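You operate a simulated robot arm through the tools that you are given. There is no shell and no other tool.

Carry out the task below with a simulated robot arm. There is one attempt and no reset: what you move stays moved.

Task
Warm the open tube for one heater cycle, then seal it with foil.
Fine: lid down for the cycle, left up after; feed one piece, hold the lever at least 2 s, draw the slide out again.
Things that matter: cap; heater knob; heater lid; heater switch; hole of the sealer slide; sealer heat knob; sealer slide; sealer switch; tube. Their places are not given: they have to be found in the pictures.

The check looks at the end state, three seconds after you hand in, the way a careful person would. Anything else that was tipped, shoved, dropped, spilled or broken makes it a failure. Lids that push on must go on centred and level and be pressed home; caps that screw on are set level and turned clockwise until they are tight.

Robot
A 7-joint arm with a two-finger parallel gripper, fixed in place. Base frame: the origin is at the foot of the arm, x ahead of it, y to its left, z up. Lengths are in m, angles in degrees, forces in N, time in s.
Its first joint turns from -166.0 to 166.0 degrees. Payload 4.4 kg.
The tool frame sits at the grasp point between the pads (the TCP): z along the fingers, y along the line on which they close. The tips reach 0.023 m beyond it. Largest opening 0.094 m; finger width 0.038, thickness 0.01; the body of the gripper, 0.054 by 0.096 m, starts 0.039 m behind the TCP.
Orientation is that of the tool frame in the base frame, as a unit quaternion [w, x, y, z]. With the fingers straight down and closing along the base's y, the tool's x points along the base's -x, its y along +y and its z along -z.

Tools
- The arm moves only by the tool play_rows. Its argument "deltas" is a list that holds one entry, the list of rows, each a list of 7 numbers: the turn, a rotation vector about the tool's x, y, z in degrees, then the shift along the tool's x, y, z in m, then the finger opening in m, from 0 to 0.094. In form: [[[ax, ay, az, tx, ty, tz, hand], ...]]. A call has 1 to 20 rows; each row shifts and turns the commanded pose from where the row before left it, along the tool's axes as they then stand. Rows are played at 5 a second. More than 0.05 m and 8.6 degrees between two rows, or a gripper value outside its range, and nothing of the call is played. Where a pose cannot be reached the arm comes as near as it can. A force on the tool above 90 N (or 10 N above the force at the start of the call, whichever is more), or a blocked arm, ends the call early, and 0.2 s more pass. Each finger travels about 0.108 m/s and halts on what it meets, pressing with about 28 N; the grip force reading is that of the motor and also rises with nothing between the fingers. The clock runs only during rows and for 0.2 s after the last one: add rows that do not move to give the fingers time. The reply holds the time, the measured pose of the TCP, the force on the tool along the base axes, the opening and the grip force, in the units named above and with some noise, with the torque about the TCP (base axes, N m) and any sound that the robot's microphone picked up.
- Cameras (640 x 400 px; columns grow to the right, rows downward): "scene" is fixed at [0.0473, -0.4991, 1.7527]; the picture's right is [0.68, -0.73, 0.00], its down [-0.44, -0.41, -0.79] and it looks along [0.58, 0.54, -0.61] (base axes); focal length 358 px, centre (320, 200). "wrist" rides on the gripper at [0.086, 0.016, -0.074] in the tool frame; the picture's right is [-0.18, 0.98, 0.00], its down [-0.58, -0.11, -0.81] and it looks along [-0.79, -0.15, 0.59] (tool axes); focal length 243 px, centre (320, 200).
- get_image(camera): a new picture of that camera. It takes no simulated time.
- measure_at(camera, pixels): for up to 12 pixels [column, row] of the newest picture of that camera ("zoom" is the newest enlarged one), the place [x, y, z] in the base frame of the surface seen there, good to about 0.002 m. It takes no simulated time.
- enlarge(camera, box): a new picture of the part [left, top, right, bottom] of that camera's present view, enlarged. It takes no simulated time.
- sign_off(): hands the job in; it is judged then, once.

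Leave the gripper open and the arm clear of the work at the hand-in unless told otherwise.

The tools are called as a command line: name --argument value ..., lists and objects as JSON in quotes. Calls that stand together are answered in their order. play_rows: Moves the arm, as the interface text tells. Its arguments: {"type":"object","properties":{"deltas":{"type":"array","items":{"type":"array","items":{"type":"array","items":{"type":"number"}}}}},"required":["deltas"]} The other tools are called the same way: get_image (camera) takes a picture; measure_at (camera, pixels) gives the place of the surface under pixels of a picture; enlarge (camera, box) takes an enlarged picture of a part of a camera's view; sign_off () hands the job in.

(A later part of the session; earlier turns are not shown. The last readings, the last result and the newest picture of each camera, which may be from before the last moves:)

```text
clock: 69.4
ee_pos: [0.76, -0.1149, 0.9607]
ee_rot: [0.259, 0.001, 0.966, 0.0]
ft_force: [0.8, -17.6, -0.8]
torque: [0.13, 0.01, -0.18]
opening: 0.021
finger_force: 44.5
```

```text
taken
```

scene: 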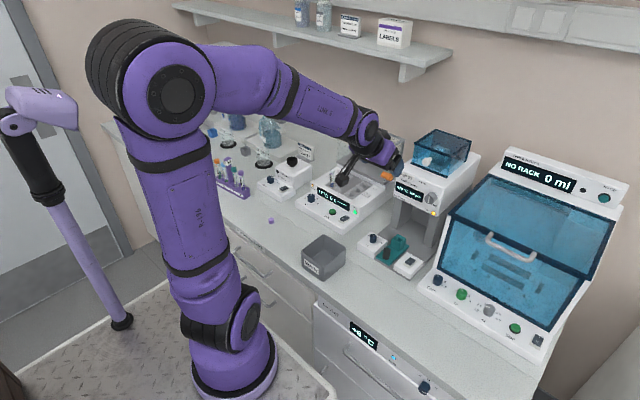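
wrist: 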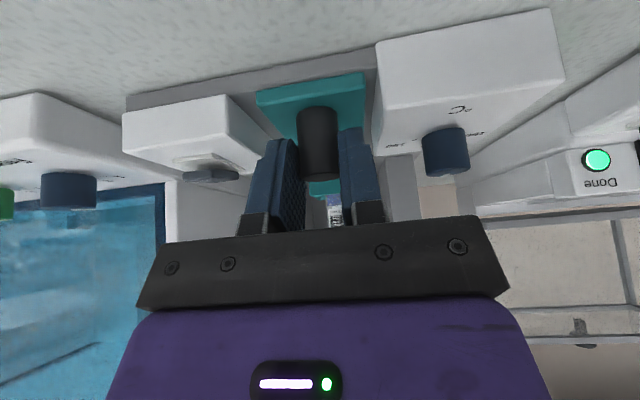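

Gripped (21 mm). Nudge −1.5 mm in y to relieve the side load and push the slide in gently (+x), 40 mm first.

play_rows --deltas '[[[0, 0, 0, 0, -0.0015, 0, 0.014], [0, 0, 0, -0.0035, 0, 0.002, 0.014], [0, 0, 0, -0.0069, 0, 0.004, 0.014], [0, 0, 0, -0.0069, 0, 0.004, 0.014], [0, 0, 0, -0.0069, 0, 0.004, 0.014], [0, 0, 0, -0.0069, 0, 0.004, 0.014], [0, 0, 0, -0.0035, 0, 0.002, 0.014]]]'

enlarge --camera "scene" --box '[360, 180, 450, 270]'

```text
clock: 71.0
ee_pos: [0.8004, -0.1133, 0.9601]
ee_rot: [0.26, 0.0, 0.966, 0.0]
ft_force: [0.1, -4.9, -0.5]
torque: [-0.46, 0.11, -0.06]
opening: 0.0213
finger_force: 44.8
```

```text
4.44 times, centred on (405, 225) of scene
```

zoom: 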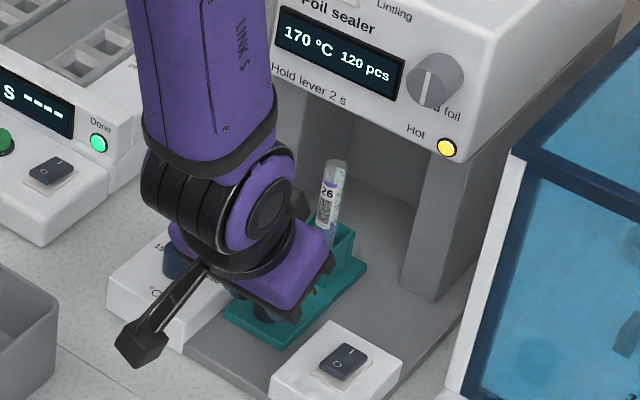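

Slide moves in smoothly with the tube upright. Another 40 mm.

play_rows --deltas '[[[0, 0, 0, -0.0035, 0, 0.002, 0.014], [0, 0, 0, -0.0069, 0, 0.004, 0.014], [0, 0, 0, -0.0069, 0, 0.004, 0.014], [0, 0, 0, -0.0069, 0, 0.004, 0.014], [0, 0, 0, -0.0069, 0, 0.004, 0.014], [0, 0, 0, -0.0035, 0, 0.002, 0.014]]]'

enlarge --camera "scene" --box '[360, 180, 450, 270]'

```text
clock: 72.4
ee_pos: [0.8398, -0.1142, 0.9596]
ee_rot: [0.259, 0.0, 0.966, 0.0]
ft_force: [-0.3, -0.3, 2.4]
torque: [-0.38, -0.49, 0.01]
opening: 0.0211
finger_force: 45.0
```

```text
4.44 times, centred on (405, 225) of scene
```

zoom: 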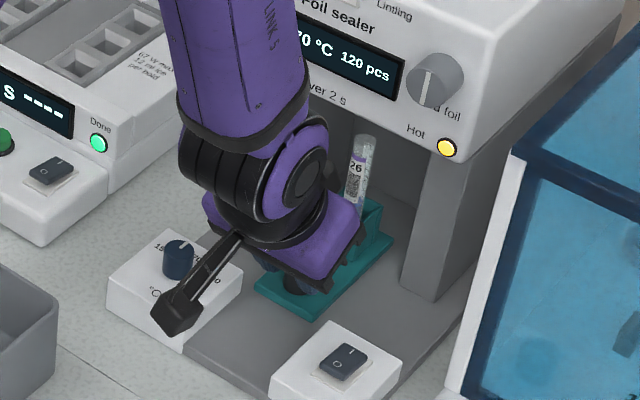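

No stop yet. I check the black block on the gripper's far side (zoom (328,175)) against the sealer head before going on.

measure_at --camera "zoom" --pixels '[[322, 172], [333, 180], [330, 165], [318, 180], [360, 150], [300, 120], [400, 100], [365, 145]]'

enlarge --camera "scene" --box '[385, 195, 430, 250]'

get_image --camera "wrist"

```text
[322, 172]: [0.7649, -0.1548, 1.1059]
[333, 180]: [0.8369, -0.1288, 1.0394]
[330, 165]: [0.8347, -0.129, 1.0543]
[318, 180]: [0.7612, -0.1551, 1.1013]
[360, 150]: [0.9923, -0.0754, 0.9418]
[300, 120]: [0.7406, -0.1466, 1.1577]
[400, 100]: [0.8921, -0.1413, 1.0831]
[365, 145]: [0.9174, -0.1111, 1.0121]
```

```text
7.27 times, centred on (408, 222) of scene
```

zoom: 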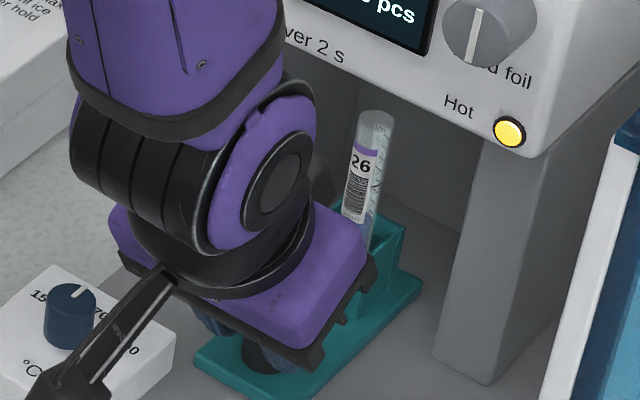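

```text
taken
```

wrist: 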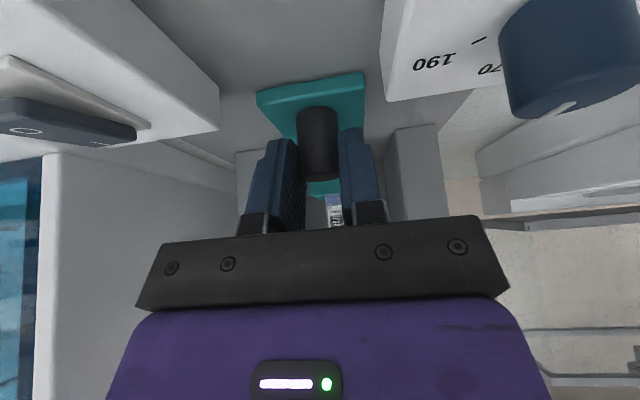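

measure_at --camera "zoom" --pixels '[[318, 160], [330, 175], [335, 185], [325, 195], [322, 180], [314, 175], [333, 200], [375, 115], [360, 120], [390, 120], [370, 220], [355, 200]]'

```text
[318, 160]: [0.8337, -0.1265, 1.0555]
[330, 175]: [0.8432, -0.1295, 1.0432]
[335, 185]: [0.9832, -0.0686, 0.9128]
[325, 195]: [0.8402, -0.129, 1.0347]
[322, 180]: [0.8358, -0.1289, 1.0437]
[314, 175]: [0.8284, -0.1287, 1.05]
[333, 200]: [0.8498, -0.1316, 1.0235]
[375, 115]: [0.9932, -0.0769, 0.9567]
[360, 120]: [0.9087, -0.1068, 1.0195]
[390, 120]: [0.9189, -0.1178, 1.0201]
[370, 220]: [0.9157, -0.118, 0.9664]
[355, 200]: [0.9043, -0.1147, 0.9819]
```

The block only reaches about 1 cm ahead of the TCP, so there is room to about x 0.885. Continue in 5 mm steps.

play_rows --deltas '[[[0, 0, 0, -0.00433, 0, 0.0025, 0.014], [0, 0, 0, -0.00433, 0, 0.0025, 0.014], [0, 0, 0, -0.00433, 0, 0.0025, 0.014], [0, 0, 0, -0.00433, 0, 0.0025, 0.014]]]'

```text
clock: 73.4
ee_pos: [0.8592, -0.1155, 0.96]
ee_rot: [0.258, -0.001, 0.966, 0.001]
ft_force: [-1.1, 3.7, 3.6]
torque: [-0.3, 0.45, 0.0]
opening: 0.0214
finger_force: 44.8
```

Still free. Another 15 mm in 5 mm steps.

play_rows --deltas '[[[0, 0, 0, -0.00433, 0, 0.0025, 0.014], [0, 0, 0, -0.00433, 0, 0.0025, 0.014], [0, 0, 0, -0.00433, 0, 0.0025, 0.014]]]'

enlarge --camera "scene" --box '[380, 180, 450, 260]'

get_image --camera "wrist"

```text
clock: 74.2
ee_pos: [0.8751, -0.1143, 0.9587]
ee_rot: [0.259, -0.001, 0.966, 0.001]
ft_force: [-1.7, 4.8, 3.1]
torque: [-0.27, -0.03, 0.0]
opening: 0.0212
finger_force: 45.4
```

```text
5.00 times, centred on (415, 220) of scene
```

zoom: 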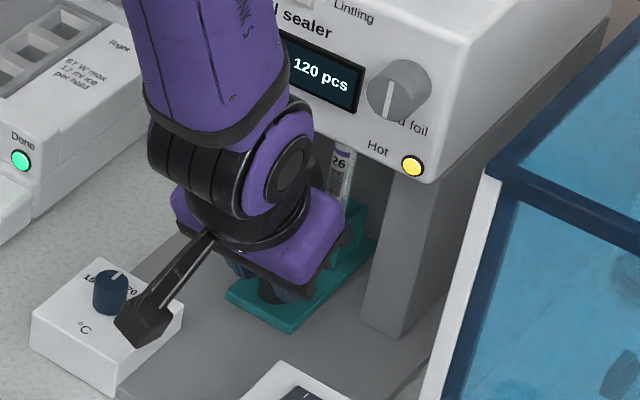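

```text
taken
```

wrist: 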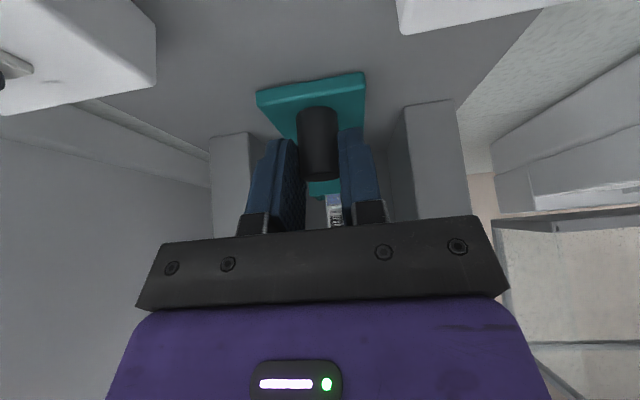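

Slide is in 115 mm without a stop; the tube is under the head. To keep the gripper clear of the head for the last bit I release, tilt 8° more, and regrip.

play_rows --deltas '[[[0, 0, 0, 0, 0, 0, 0.03], [0, 0, 0, 0, 0, 0, 0.03], [0, -4, 0, 0, 0, 0, 0.03], [0, -4, 0, 0, 0, 0, 0.03], [0, 0, 0, 0.004, 0, -0.004, 0.03], [0, 0, 0, 0, 0, 0, 0.02], [0, 0, 0, 0, 0, 0, 0.014], [0, 0, 0, 0, 0, 0, 0.014]]]'

get_image --camera "wrist"

```text
clock: 76.0
ee_pos: [0.8696, -0.1166, 0.9625]
ee_rot: [0.326, 0.001, 0.946, -0.001]
ft_force: [0.3, 3.0, -1.4]
torque: [-0.17, -0.35, -0.02]
opening: 0.021
finger_force: 45.5
```

```text
taken
```

wrist: 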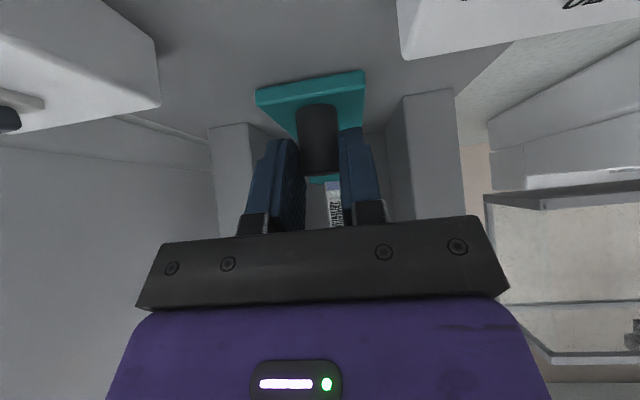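

Regripped at 38° tilt. Push on in 4 mm steps, feeling for the stop.

play_rows --deltas '[[[0, 0, 0, -0.00315, 0, 0.00246, 0.014], [0, 0, 0, -0.00315, 0, 0.00246, 0.014]]]'

play_rows --deltas '[[[0, 0, 0, -0.00236, 0, 0.00185, 0.014], [0, 0, 0, -0.00236, 0, 0.00185, 0.014]]]'

```text
clock: 76.6
ee_pos: [0.8734, -0.1151, 0.959]
ee_rot: [0.323, 0.0, 0.946, 0.001]
ft_force: [-41.7, 5.4, 5.7]
torque: [-0.26, 0.6, 0.1]
opening: 0.0215
finger_force: 44.9
```

```text
clock: 77.2
ee_pos: [0.8797, -0.1146, 0.9598]
ee_rot: [0.324, 0.0, 0.946, 0.0]
ft_force: [-41.5, 5.1, -3.9]
torque: [-0.13, 0.62, 0.05]
opening: 0.0215
finger_force: 45.0
```

A firm −42 N in x and the pads then slip: the slide is at its stop. Release and back off, then check.

play_rows --deltas '[[[0, 0, 0, 0.003, 0, -0.002, 0.014], [0, 0, 0, 0, 0, 0, 0.03], [0, 0, 0, 0, 0, 0, 0.034], [0, 0, 0, 0, 0, -0.02, 0.034], [0, 0, 0, 0, 0, -0.03, 0.034], [0, 0, 0, 0, 0, -0.04, 0.034], [0, 0, 0, 0, 0, -0.04, 0.034], [0, 0, 0, 0, 0, -0.04, 0.034], [0, 0, 0, 0, 0, 0, 0.034]]]'

get_image --camera "wrist"

enlarge --camera "scene" --box '[360, 170, 460, 270]'

```text
clock: 79.2
ee_pos: [0.7725, -0.1157, 1.0936]
ee_rot: [0.325, 0.0, 0.946, 0.0]
ft_force: [0.3, 0.1, -0.2]
torque: [0.02, -0.05, 0.01]
opening: 0.034
finger_force: 0.1
```

```text
taken
```

wrist: 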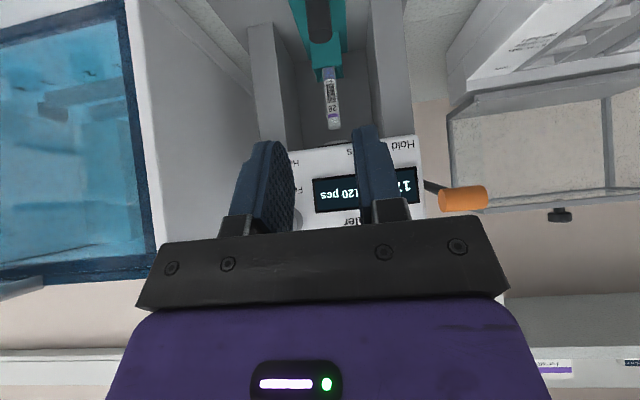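

```text
4.00 times, centred on (410, 220) of scene
```

zoom: 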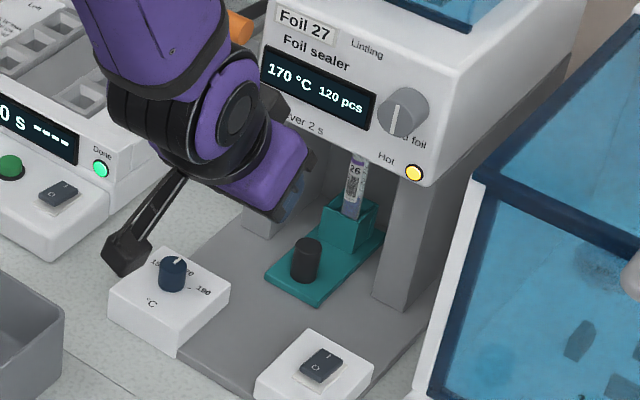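

Slide is in with the tube upright. Measure where the knob and holder ended, and the feed knob and lever closely.

measure_at --camera "zoom" --pixels '[[307, 243], [307, 255], [303, 275], [321, 208], [376, 210], [349, 230], [352, 190], [360, 165]]'

enlarge --camera "scene" --box '[410, 180, 445, 215]'

measure_at --camera "zoom" --pixels '[[180, 200], [200, 130], [230, 180], [260, 120], [150, 160], [215, 230], [240, 260], [290, 300], [200, 170], [275, 165]]'

```text
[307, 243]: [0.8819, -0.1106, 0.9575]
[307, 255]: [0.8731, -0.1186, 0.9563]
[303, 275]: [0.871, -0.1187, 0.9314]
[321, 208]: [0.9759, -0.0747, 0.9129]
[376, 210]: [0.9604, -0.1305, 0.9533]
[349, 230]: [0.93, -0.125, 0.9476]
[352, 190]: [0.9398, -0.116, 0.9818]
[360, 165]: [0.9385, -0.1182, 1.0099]
```

```text
11.43 times, centred on (428, 198) of scene
```

zoom: 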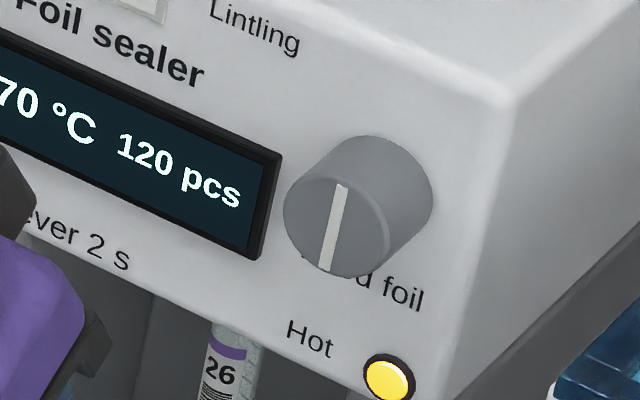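

```text
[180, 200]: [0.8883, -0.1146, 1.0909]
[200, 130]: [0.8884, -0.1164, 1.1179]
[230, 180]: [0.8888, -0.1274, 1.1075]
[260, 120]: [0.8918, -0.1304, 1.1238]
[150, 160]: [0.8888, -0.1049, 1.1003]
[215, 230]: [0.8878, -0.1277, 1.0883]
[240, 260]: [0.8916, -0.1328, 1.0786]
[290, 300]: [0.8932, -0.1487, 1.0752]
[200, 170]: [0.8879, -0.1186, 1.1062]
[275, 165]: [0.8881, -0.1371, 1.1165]
```

Now the feed knob face in this zoom.

measure_at --camera "zoom" --pixels '[[335, 225], [290, 205], [380, 225], [340, 180], [330, 268], [310, 240], [360, 200], [400, 170], [420, 200], [370, 145], [390, 245]]'

enlarge --camera "wrist" --box '[380, 130, 520, 240]'

```text
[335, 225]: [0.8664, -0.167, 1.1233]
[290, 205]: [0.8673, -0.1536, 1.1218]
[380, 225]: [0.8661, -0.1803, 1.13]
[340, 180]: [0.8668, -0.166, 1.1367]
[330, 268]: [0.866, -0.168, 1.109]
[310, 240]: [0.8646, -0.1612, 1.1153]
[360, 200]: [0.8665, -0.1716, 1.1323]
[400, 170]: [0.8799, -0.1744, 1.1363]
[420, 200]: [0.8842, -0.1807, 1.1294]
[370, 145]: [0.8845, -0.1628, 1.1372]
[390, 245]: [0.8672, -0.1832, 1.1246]
```

```text
3.64 times, centred on (450, 185) of wrist
```

zoom: 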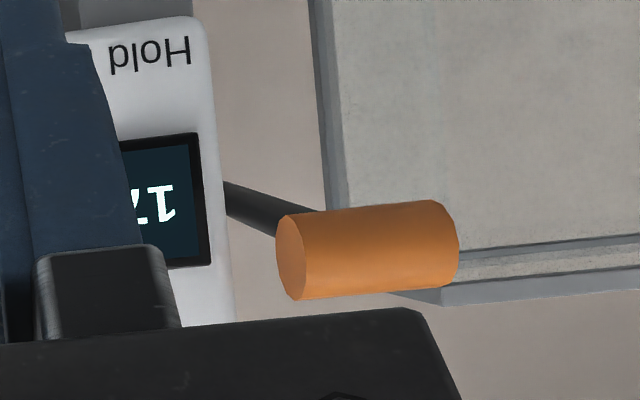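

Feed knob: centre y −0.168, z 1.123, front face x 0.866, radius ≈ 14.5 mm. I check how close the neighbouring pipetting station comes, in case the gripper's width matters there.

measure_at --camera "scene" --pixels '[[449, 213], [460, 200], [470, 188], [485, 175], [505, 155], [440, 265], [435, 280], [455, 235], [520, 150], [446, 165], [470, 160], [435, 190]]'

get_image --camera "scene"

```text
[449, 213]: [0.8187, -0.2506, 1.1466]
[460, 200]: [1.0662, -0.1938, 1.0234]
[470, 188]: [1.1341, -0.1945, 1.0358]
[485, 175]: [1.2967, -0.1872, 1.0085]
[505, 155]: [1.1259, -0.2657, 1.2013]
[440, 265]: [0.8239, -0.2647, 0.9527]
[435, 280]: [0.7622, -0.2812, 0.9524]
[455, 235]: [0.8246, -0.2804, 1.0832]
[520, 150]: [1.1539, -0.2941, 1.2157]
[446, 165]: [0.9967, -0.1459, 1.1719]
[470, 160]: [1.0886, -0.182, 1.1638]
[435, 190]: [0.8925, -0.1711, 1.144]
```

```text
taken
```

scene: 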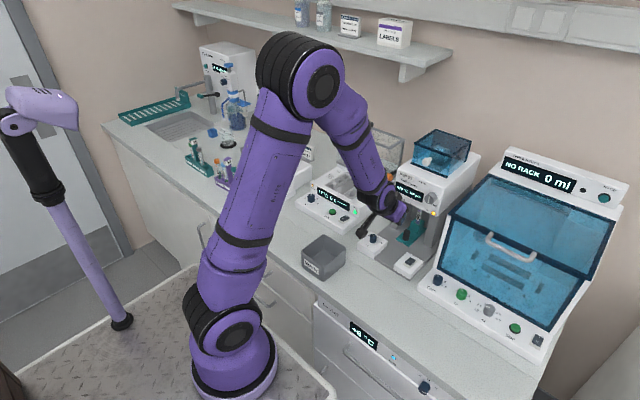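

The station's side is at y ≈ −0.25, so there is room. I back up to x 0.72, line up with the feed knob and turn the tool horizontal (pointing +x).

play_rows --deltas '[[[0, 0, 0, 0.01145, -0.026, -0.028, 0.05], [0, 0, 0, 0.01145, -0.0263, -0.028, 0.05], [0, -7.43, 0, 0, 0, 0, 0.05], [0, -7.43, 0, 0, 0, 0, 0.05], [0, -7.43, 0, 0, 0, 0, 0.05], [0, -7.43, 0, 0, 0, 0, 0.05], [0, -7.43, 0, 0, 0, 0, 0.05], [0, -7.43, 0, 0, 0, 0, 0.05], [0, -7.43, 0, 0, 0, 0, 0.05], [0, 0, 0, 0, 0, 0, 0.05]]]'

get_image --camera "scene"

get_image --camera "wrist"

```text
clock: 81.4
ee_pos: [0.7273, -0.1695, 1.125]
ee_rot: [0.707, 0.0, 0.707, 0.0]
ft_force: [0.1, 0.1, 0.2]
torque: [-0.02, -0.02, 0.0]
opening: 0.05
finger_force: 0.1
out of reach, approached as far as the arm can: row 8
```

```text
taken
```

scene: 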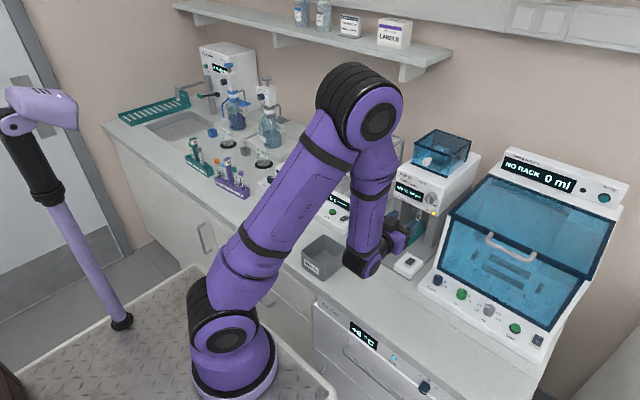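

```text
taken
```

wrist: 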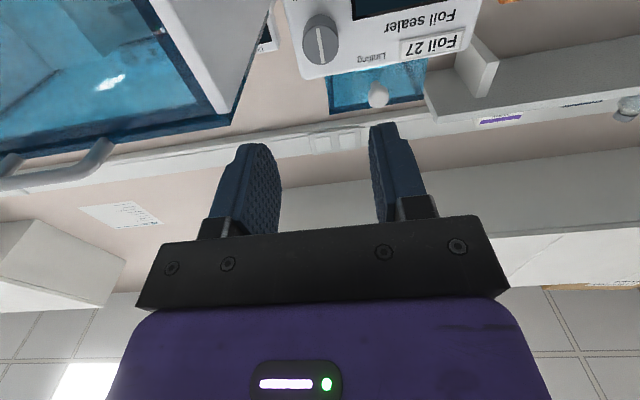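

Tool is horizontal. I measure the feed knob from the wrist view at (320,42) for centring.

enlarge --camera "wrist" --box '[280, 0, 360, 80]'

measure_at --camera "zoom" --pixels '[[320, 210], [270, 210], [240, 215], [360, 205], [398, 200], [315, 140], [325, 290], [320, 320]]'

```text
5.00 times, centred on (320, 40) of wrist
```

zoom: 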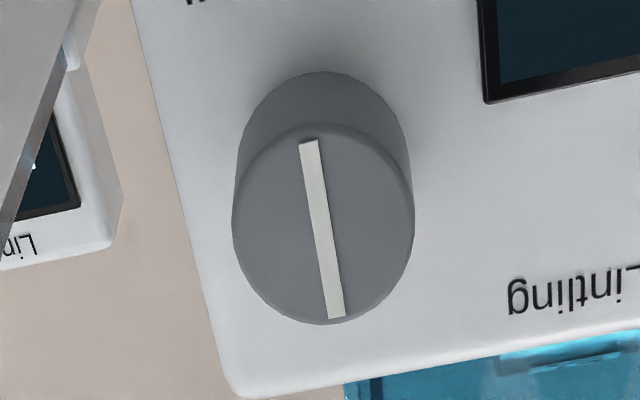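

```text
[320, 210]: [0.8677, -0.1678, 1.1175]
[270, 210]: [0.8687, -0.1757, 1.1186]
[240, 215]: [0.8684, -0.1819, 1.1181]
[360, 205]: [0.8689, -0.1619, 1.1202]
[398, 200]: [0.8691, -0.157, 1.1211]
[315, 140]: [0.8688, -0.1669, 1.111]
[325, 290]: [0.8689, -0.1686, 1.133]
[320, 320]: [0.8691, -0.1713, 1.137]
```

Centre y −0.168, z 1.123 confirmed. Advance 0.10 m toward the knob with 50 mm opening, then check.

play_rows --deltas '[[[0, 0, 0, 0.001, 0.0005, 0.025, 0.05], [0, 0, 0, 0.001, 0.0005, 0.025, 0.05], [0, 0, 0, 0, 0, 0.025, 0.05], [0, 0, 0, 0, 0, 0.025, 0.05], [0, 0, 0, 0, 0, 0, 0.05]]]'

get_image --camera "wrist"

enlarge --camera "scene" --box '[360, 150, 480, 270]'

```text
clock: 82.6
ee_pos: [0.8268, -0.1675, 1.1226]
ee_rot: [0.708, -0.001, 0.707, 0.0]
ft_force: [0.3, -0.6, 0.3]
torque: [-0.03, -0.01, 0.01]
opening: 0.0502
finger_force: 0.1
```

```text
taken
```

wrist: 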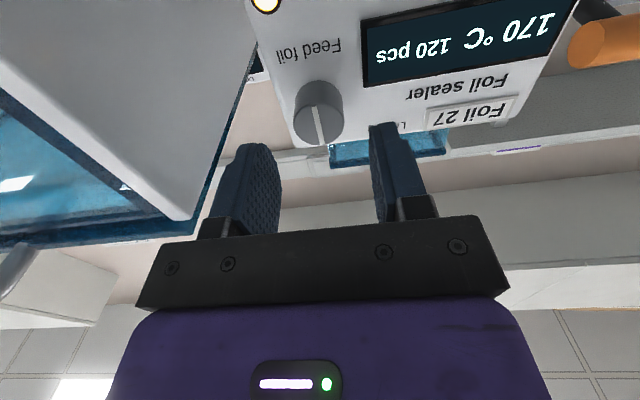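

```text
3.33 times, centred on (420, 210) of scene
```

zoom: 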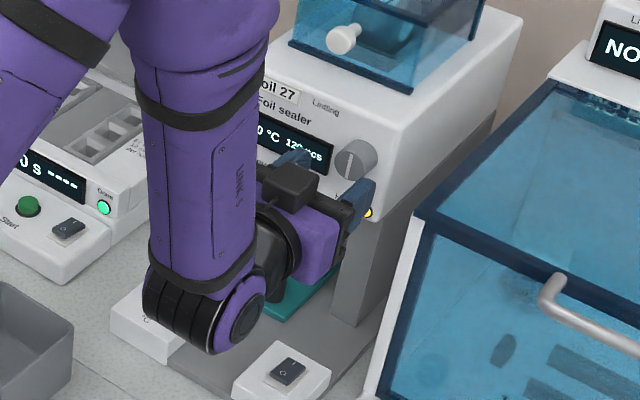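

Advance 33 mm so the tips stop at x ≈ 0.883, short of the display bezel, and grip the feed knob.

play_rows --deltas '[[[0, 0, 0, 0, 0, 0.011, 0.05], [0, 0, 0, 0, 0, 0.011, 0.05], [0, 0, 0, 0, 0, 0.011, 0.05], [0, 0, 0, 0, 0, 0, 0.036], [0, 0, 0, 0, 0, 0, 0.026], [0, 0, 0, 0, 0, 0, 0.02], [0, 0, 0, 0, 0, 0, 0.02]]]'

get_image --camera "wrist"

```text
clock: 84.2
ee_pos: [0.8611, -0.1673, 1.122]
ee_rot: [0.707, 0.0, 0.707, -0.001]
ft_force: [3.8, -6.7, 0.1]
torque: [-0.04, 0.01, 0.18]
opening: 0.0295
finger_force: 44.6
```

```text
taken
```

wrist: 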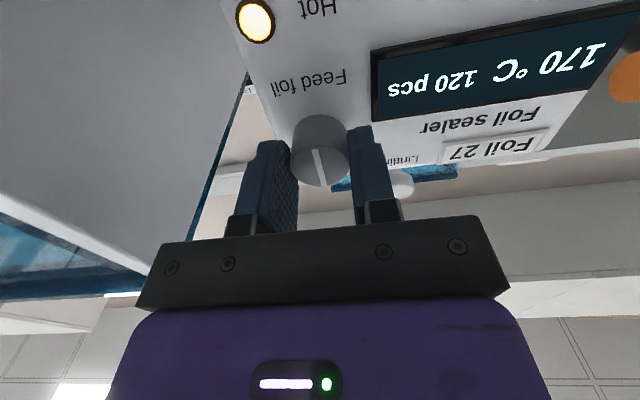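

Gripped. Turn clockwise (seen from the front) 24° and watch the counter.

play_rows --deltas '[[[0, 0, 8, 0, 0, 0, 0.02], [0, 0, 8, 0, 0, 0, 0.02], [0, 0, 8, 0, 0, 0, 0.02]]]'

get_image --camera "wrist"

```text
clock: 85.0
ee_pos: [0.86, -0.1693, 1.1224]
ee_rot: [0.691, 0.148, 0.692, 0.148]
ft_force: [1.4, -5.9, 0.0]
torque: [-0.02, -0.43, 0.03]
opening: 0.0297
finger_force: 45.2
```

```text
taken
```

wrist: 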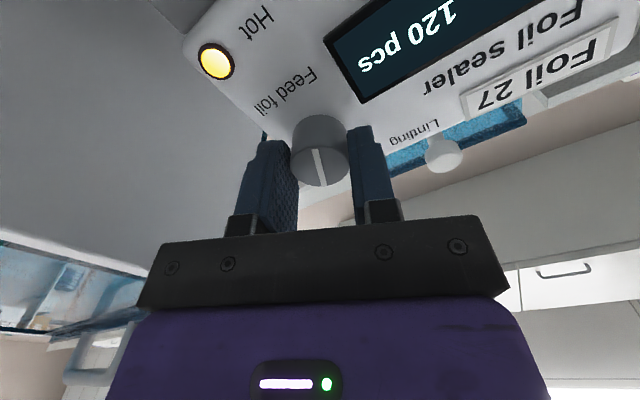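

The knob turns with the gripper; counter still 120. Another 24°.

play_rows --deltas '[[[0, 0, 8, 0, 0, 0, 0.02], [0, 0, 8, 0, 0, 0, 0.02], [0, 0, 8, 0, 0, 0, 0.02]]]'

get_image --camera "wrist"

enlarge --camera "scene" --box '[360, 150, 480, 270]'

```text
clock: 85.8
ee_pos: [0.8603, -0.1682, 1.1236]
ee_rot: [0.646, 0.288, 0.646, 0.287]
ft_force: [2.3, -7.6, -2.6]
torque: [0.01, 0.41, 0.73]
opening: 0.0296
finger_force: 45.2
```

```text
taken
```

wrist: 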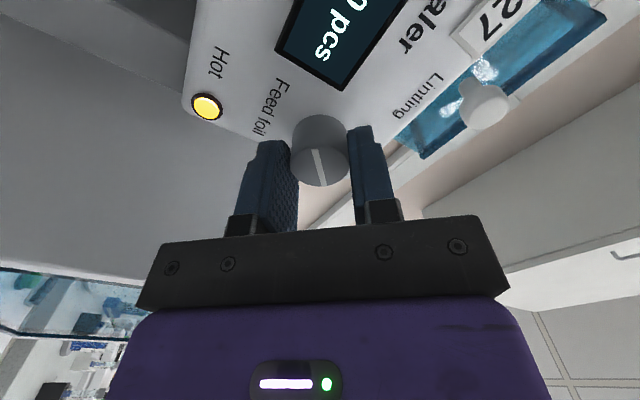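

```text
3.33 times, centred on (420, 210) of scene
```

zoom: 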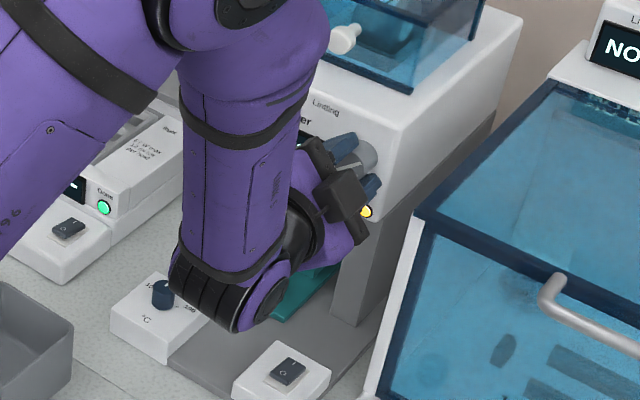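

Zoom on the visible end of the counter at wrist (340,25).

enlarge --camera "wrist" --box '[270, 0, 420, 100]'

```text
4.00 times, centred on (345, 50) of wrist
```

zoom: 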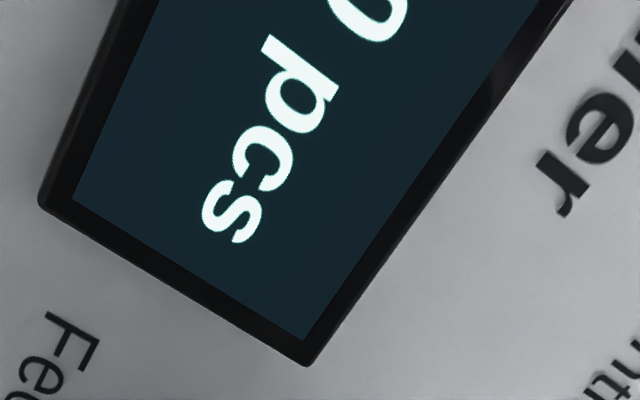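

Still 120. Turn 24° more.

play_rows --deltas '[[[0, 0, 8, 0, 0, 0, 0.02], [0, 0, 8, 0, 0, 0, 0.02], [0, 0, 8, 0, 0, 0, 0.02]]]'

get_image --camera "wrist"

enlarge --camera "scene" --box '[360, 150, 480, 270]'

```text
clock: 86.6
ee_pos: [0.8602, -0.1685, 1.1219]
ee_rot: [0.572, 0.416, 0.572, 0.415]
ft_force: [1.2, -6.0, -7.9]
torque: [-0.02, -0.38, -0.44]
opening: 0.0295
finger_force: 44.8
```

```text
taken
```

wrist: 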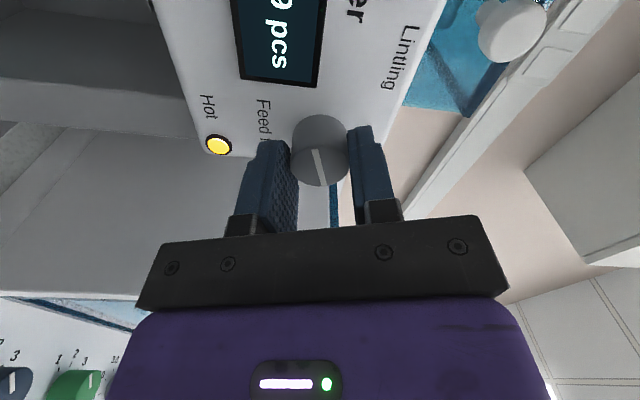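

```text
3.33 times, centred on (420, 210) of scene
```

zoom: 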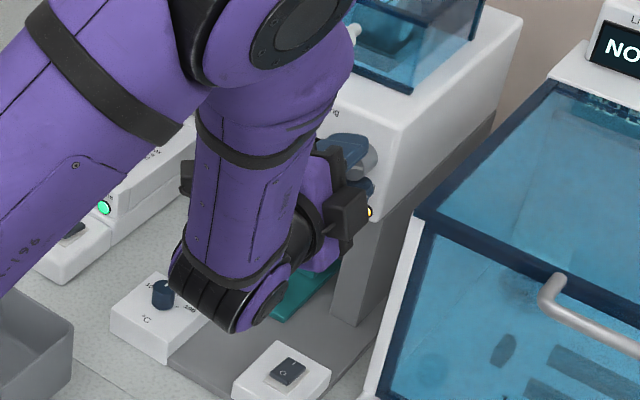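

enlarge --camera "wrist" --box '[230, 0, 340, 90]'

```text
4.44 times, centred on (285, 45) of wrist
```

zoom: 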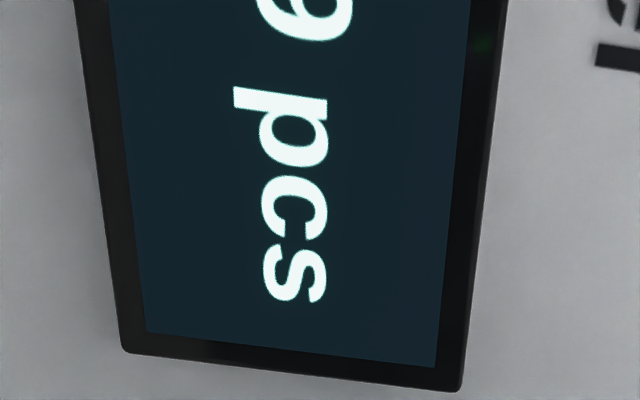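

It now ends in 9: 119 pcs, one piece fed. Stop turning, release, and back straight off.

play_rows --deltas '[[[0, 0, 0, 0, 0, 0, 0.036], [0, 0, 0, 0, 0, 0, 0.05], [0, 0, 0, 0, 0, -0.02, 0.05], [0, 0, 0, 0, 0, -0.03, 0.05], [0, 0, 0, 0, 0, -0.03, 0.05], [0, 0, 0, 0, 0, 0, 0.05]]]'

get_image --camera "wrist"

enlarge --camera "scene" --box '[360, 150, 480, 270]'

```text
clock: 88.0
ee_pos: [0.7804, -0.1684, 1.1214]
ee_rot: [0.572, 0.416, 0.572, 0.416]
ft_force: [0.7, -0.7, 0.2]
torque: [0.0, -0.01, -0.02]
opening: 0.0499
finger_force: 0.0
```

```text
taken
```

wrist: 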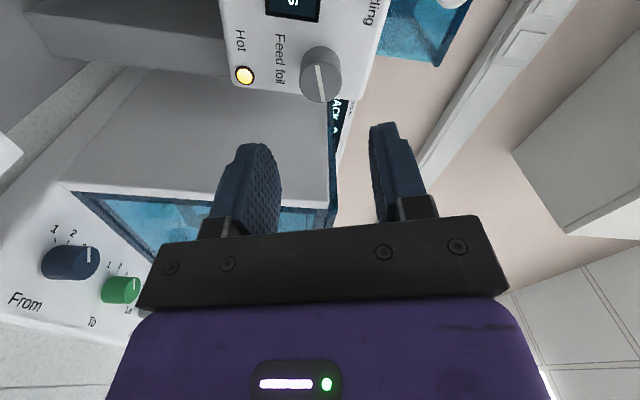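

```text
3.33 times, centred on (420, 210) of scene
```

zoom: 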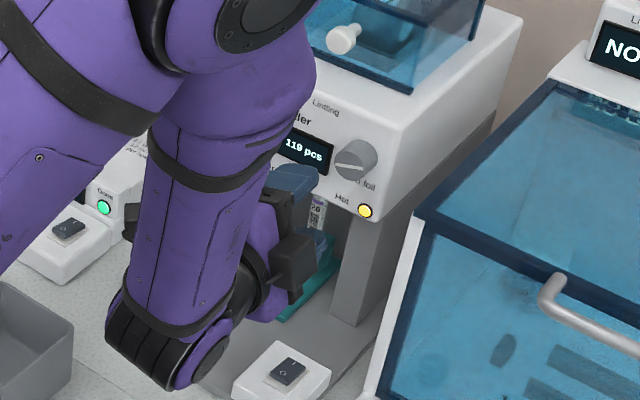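

Counter shows 119 and the foil knob is free. Now roll the tool back (−72°), tilt to 50°, and look at the orange lever.

play_rows --deltas '[[[0, 0, -8, 0, 0, 0, 0.05], [0, 0, -8, 0, 0, 0, 0.05], [0, 0, -8, 0, 0, 0, 0.05], [0, 0, -8, 0, 0, 0, 0.05], [0, 0, -8, 0, 0, 0, 0.05], [0, 0, -8, 0, 0, 0, 0.05], [0, 0, -8, 0, 0, 0, 0.05], [0, 0, -8, 0, 0, 0, 0.05], [0, 0, -8, 0, 0, 0, 0.03], [0, 8, 0, 0, 0, 0, 0.0], [0, 8, 0, 0, 0, 0, 0.0], [0, 8, 0, 0, 0, 0, 0.0], [0, 8, 0, 0, 0, 0, 0.0], [0, 8, 0, 0, 0, 0, 0.0], [0, 0, 0, 0, 0, 0, 0.0]]]'

get_image --camera "wrist"

get_image --camera "scene"

```text
clock: 91.2
ee_pos: [0.78, -0.1676, 1.1225]
ee_rot: [0.422, 0.0, 0.907, 0.0]
ft_force: [0.4, -0.2, 0.0]
torque: [-0.04, 0.02, -0.01]
opening: 0.0
finger_force: 27.8
```

```text
taken
```

wrist: 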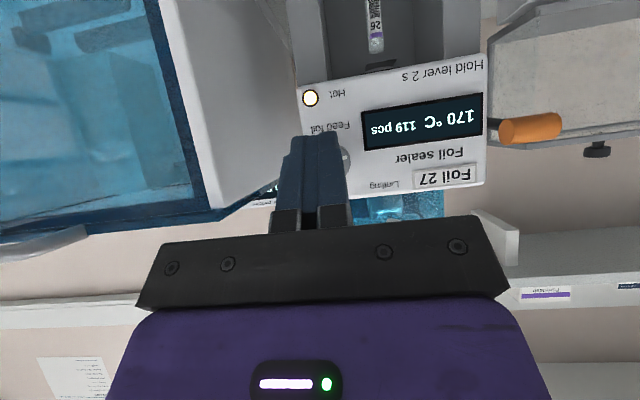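

```text
taken
```

scene: 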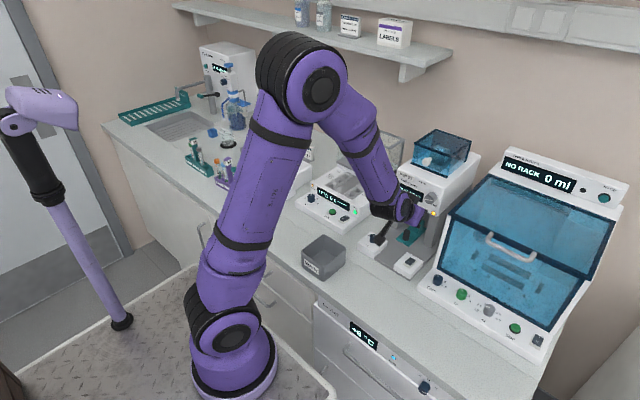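

119 pcs. I zoom to see the foil/tube under the head and the lever.

enlarge --camera "wrist" --box '[330, 0, 430, 80]'

enlarge --camera "wrist" --box '[480, 80, 620, 170]'

measure_at --camera "zoom" --pixels '[[290, 210], [290, 180], [290, 150], [290, 250], [200, 225], [390, 190], [160, 215], [420, 185], [405, 190], [70, 205], [100, 210]]'

```text
5.00 times, centred on (380, 40) of wrist
```

zoom: 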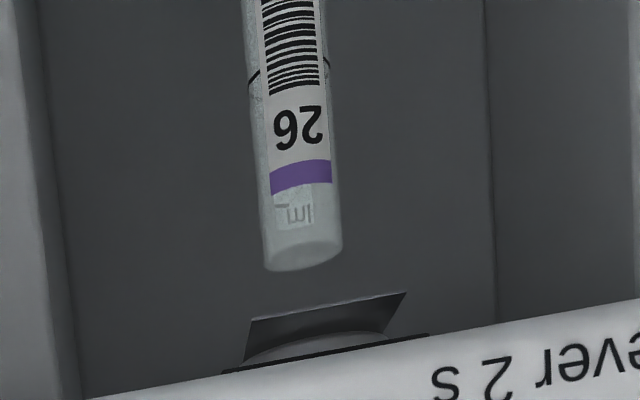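

```text
4.44 times, centred on (550, 125) of wrist
```

zoom: 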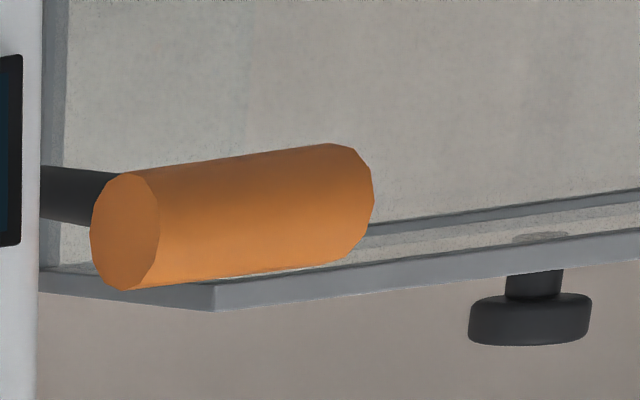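

```text
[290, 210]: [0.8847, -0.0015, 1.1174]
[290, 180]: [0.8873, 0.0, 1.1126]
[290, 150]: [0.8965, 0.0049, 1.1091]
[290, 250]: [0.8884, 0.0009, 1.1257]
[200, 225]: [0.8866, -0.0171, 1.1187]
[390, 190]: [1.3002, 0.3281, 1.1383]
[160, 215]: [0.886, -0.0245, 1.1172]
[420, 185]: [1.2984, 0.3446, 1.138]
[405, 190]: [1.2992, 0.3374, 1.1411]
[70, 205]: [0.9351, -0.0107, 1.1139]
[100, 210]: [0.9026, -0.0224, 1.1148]
```

A foil piece sits under the head above the tube. Lever handle: axis along y at (0.897, −0.024…0.012, 1.117), radius ≈ 12.5 mm. I go above it with closed fingers.

play_rows --deltas '[[[0, 0, 0, -0.0259, 0, -0.0217, 0], [0, 0, 0, -0.0259, 0, -0.0217, 0], [0, 0, 0, 0, 0.0409, 0, 0], [0, 0, 0, 0, 0.0409, 0, 0], [0, 0, 0, 0, 0.0409, 0, 0], [0, 0, 0, 0, 0.0409, 0, 0], [0, 0, 0, -0.024, 0, 0.0286, 0], [0, 0, 0, -0.024, 0, 0.0286, 0], [0, 0, 0, -0.024, 0, 0.0286, 0], [0, 0, 0, 0, 0, 0, 0]]]'

get_image --camera "wrist"

enlarge --camera "scene" --box '[340, 120, 460, 240]'

```text
clock: 93.4
ee_pos: [0.8924, -0.0035, 1.1893]
ee_rot: [0.422, 0.0, 0.907, 0.0]
ft_force: [-1.1, 1.1, 0.4]
torque: [0.0, 0.04, -0.01]
opening: 0.0
finger_force: 27.7
```

```text
taken
```

wrist: 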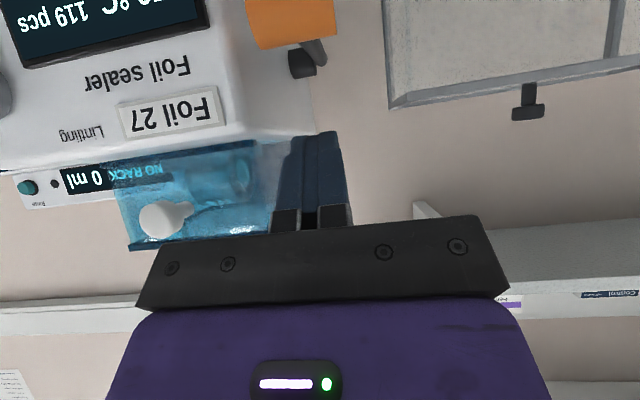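

```text
3.33 times, centred on (400, 180) of scene
```

zoom: 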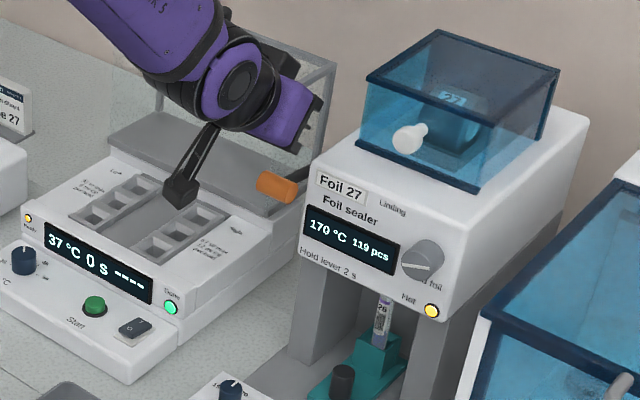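

Measure the pivot (wrist (303,62)) and handle from here.

measure_at --camera "wrist" --pixels '[[303, 62], [315, 50], [292, 25], [292, 45], [330, 20], [252, 25], [320, 135]]'

```text
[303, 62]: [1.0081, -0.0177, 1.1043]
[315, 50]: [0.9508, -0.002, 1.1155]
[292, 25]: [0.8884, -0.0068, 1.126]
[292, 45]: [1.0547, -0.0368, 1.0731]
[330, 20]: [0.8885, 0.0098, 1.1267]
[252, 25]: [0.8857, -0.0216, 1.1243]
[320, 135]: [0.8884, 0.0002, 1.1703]
```

Pivot ≈ (1.008, −0.02, 1.10), handle above and in front of it. Descend 30 mm to about contact, then press in 5 mm steps.

play_rows --deltas '[[[0, 0, 0, 0.00766, 0, 0.00643, 0], [0, 0, 0, 0.00766, 0, 0.00643, 0], [0, 0, 0, 0.00766, 0, 0.00643, 0], [0, 0, 0, 0.00383, 0, 0.00322, 0], [0, 0, 0, 0.00383, 0, 0.00322, 0]]]'

enlarge --camera "scene" --box '[360, 140, 420, 200]'

```text
clock: 94.6
ee_pos: [0.8924, -0.0034, 1.1505]
ee_rot: [0.423, 0.001, 0.906, -0.001]
ft_force: [-0.3, 0.7, 1.8]
torque: [-0.02, -0.01, -0.01]
opening: 0.0002
finger_force: 27.6
```

```text
6.67 times, centred on (390, 170) of scene
```

zoom: 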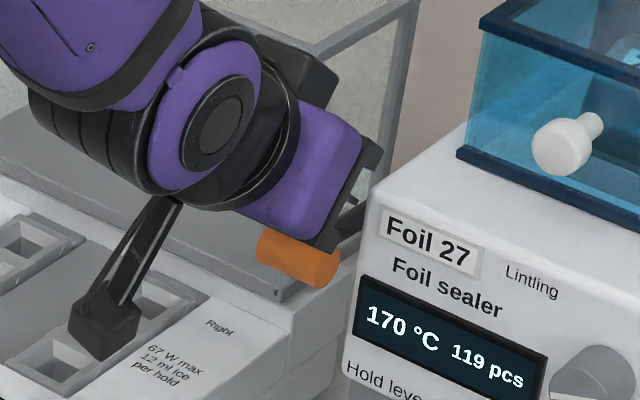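

Just touching. Press 20 mm in 5 mm steps.

play_rows --deltas '[[[0, 0, 0, 0.00383, 0, 0.00322, 0], [0, 0, 0, 0.00383, 0, 0.00322, 0], [0, 0, 0, 0.00383, 0, 0.00322, 0], [0, 0, 0, 0.00383, 0, 0.00322, 0]]]'

enlarge --camera "scene" --box '[360, 140, 440, 240]'

```text
clock: 95.6
ee_pos: [0.8917, -0.0045, 1.1305]
ee_rot: [0.423, -0.001, 0.906, 0.0]
ft_force: [-0.3, -1.0, 3.0]
torque: [-0.02, -0.01, 0.02]
opening: 0.0001
finger_force: 28.1
```

```text
4.00 times, centred on (400, 190) of scene
```

zoom: 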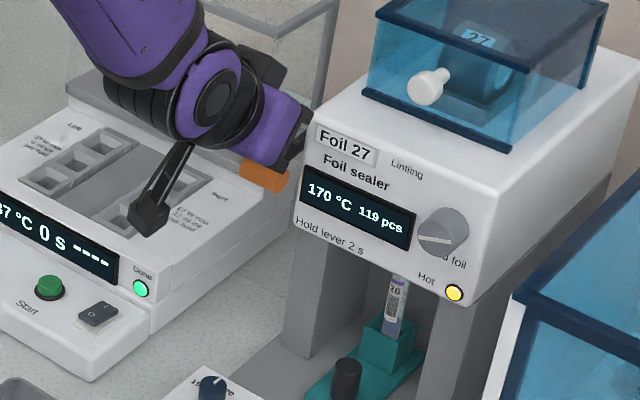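

Lever goes down lightly (3 N). Continue until it stops.

play_rows --deltas '[[[0, 0, 0, 0.00383, 0, 0.00322, 0], [0, 0, 0, 0.00383, 0, 0.00322, 0], [0, 0, 0, 0.00383, 0, 0.00322, 0], [0, 0, 0, 0.00383, 0, 0.00322, 0]]]'

enlarge --camera "scene" --box '[360, 140, 440, 240]'

get_image --camera "wrist"

```text
clock: 96.6
ee_pos: [0.8929, -0.005, 1.1098]
ee_rot: [0.423, 0.0, 0.906, 0.0]
ft_force: [0.6, -0.3, 3.0]
torque: [0.0, -0.06, -0.03]
opening: 0.0
finger_force: 28.0
```

```text
4.00 times, centred on (400, 190) of scene
```

zoom: 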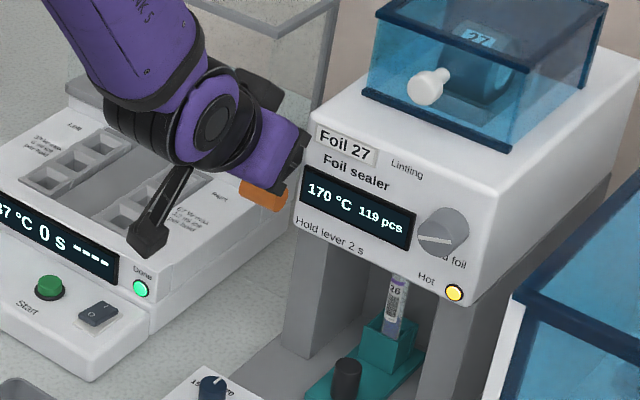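

```text
taken
```

wrist: 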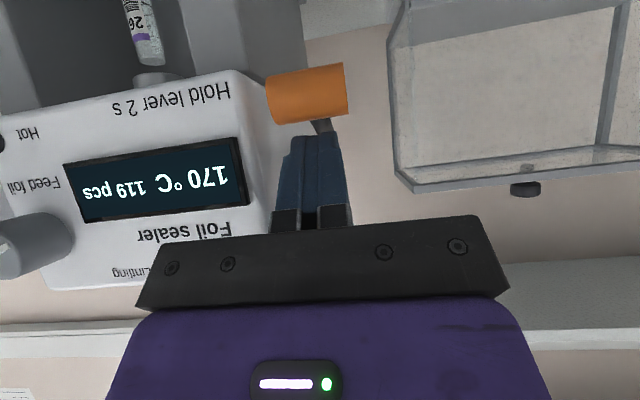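

The press head is coming down toward the tube. Continue 15 mm.

play_rows --deltas '[[[0, 0, 0, 0.00383, 0, 0.00322, 0], [0, 0, 0, 0.00383, 0, 0.00322, 0], [0, 0, 0, 0.00383, 0, 0.00322, 0]]]'

get_image --camera "wrist"

```text
clock: 97.4
ee_pos: [0.8917, -0.0041, 1.0953]
ee_rot: [0.422, 0.001, 0.906, -0.001]
ft_force: [-0.6, 0.0, 3.4]
torque: [0.03, -0.01, 0.03]
opening: 0.0
finger_force: 28.5
```

```text
taken
```

wrist: 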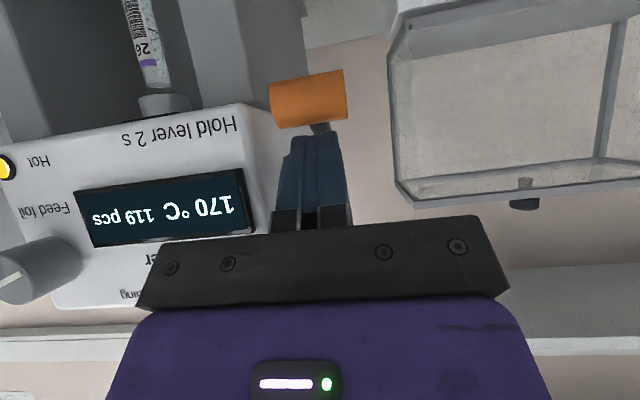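

The press is about at the tube rim. Continue in 4 mm steps.

play_rows --deltas '[[[0, 0, 0, 0.00306, 0, 0.00257, 0], [0, 0, 0, 0.00306, 0, 0.00257, 0], [0, 0, 0, 0.00306, 0, 0.00257, 0]]]'

get_image --camera "wrist"

```text
clock: 98.2
ee_pos: [0.8929, -0.0045, 1.0835]
ee_rot: [0.422, -0.001, 0.907, 0.0]
ft_force: [-0.9, -0.8, 2.7]
torque: [0.03, 0.04, -0.01]
opening: 0.0001
finger_force: 27.7
```

```text
taken
```

wrist: 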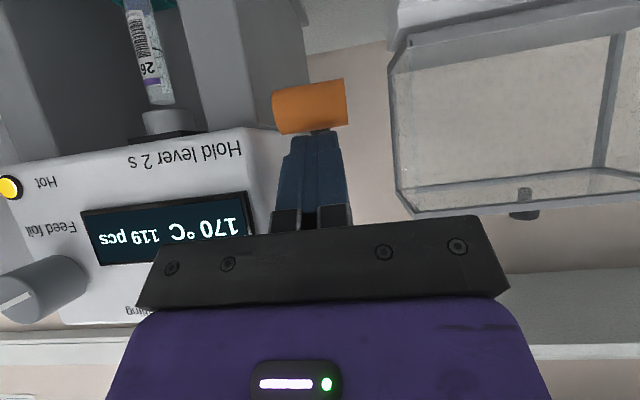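

Zoom on the press and tube rim.

enlarge --camera "wrist" --box '[110, 60, 230, 150]'

measure_at --camera "wrist" --pixels '[[310, 100], [310, 90], [310, 120], [310, 128], [165, 120], [158, 95], [165, 130]]'

```text
4.44 times, centred on (170, 105) of wrist
```

zoom: 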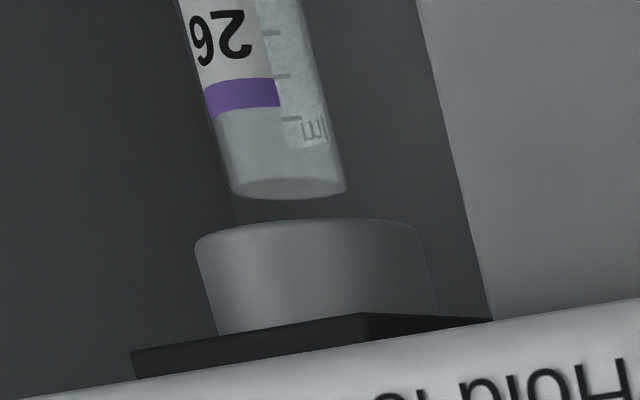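

```text
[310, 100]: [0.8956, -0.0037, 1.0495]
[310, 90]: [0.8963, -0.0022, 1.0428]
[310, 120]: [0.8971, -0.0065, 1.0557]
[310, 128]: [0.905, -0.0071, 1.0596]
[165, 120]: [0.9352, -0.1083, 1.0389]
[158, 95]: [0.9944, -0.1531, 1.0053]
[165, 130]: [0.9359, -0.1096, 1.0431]
```

The press is still ~7 mm above the rim. The handle swings back (+x) as it drops, so I slide 12 mm to +y (keeps the gripper body off the head's corner), move 10 mm forward, and continue down along the arc.

play_rows --deltas '[[[0, 0, 0, 0, 0.0125, 0, 0], [0, 0, 0, -0.0064, 0, 0.0077, 0], [0, 0, 0, 0.0009, 0, 0.0067, 0], [0, 0, 0, 0.0009, 0, 0.0067, 0]]]'

get_image --camera "wrist"

enlarge --camera "scene" --box '[360, 140, 440, 240]'

```text
clock: 99.2
ee_pos: [0.9065, 0.0087, 1.0777]
ee_rot: [0.424, 0.001, 0.906, 0.0]
ft_force: [-43.1, -0.3, 32.9]
torque: [-1.17, -1.82, -2.04]
opening: 0.0
finger_force: 27.9
```

```text
taken
```

wrist: 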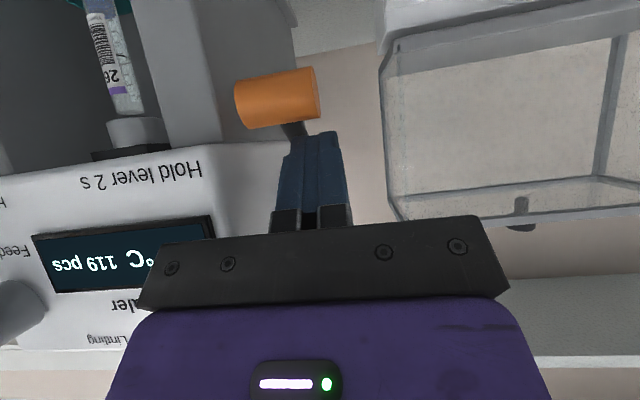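

```text
4.00 times, centred on (400, 190) of scene
```

zoom: 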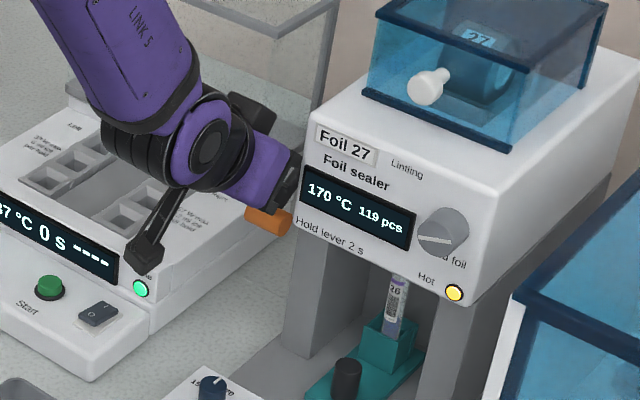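

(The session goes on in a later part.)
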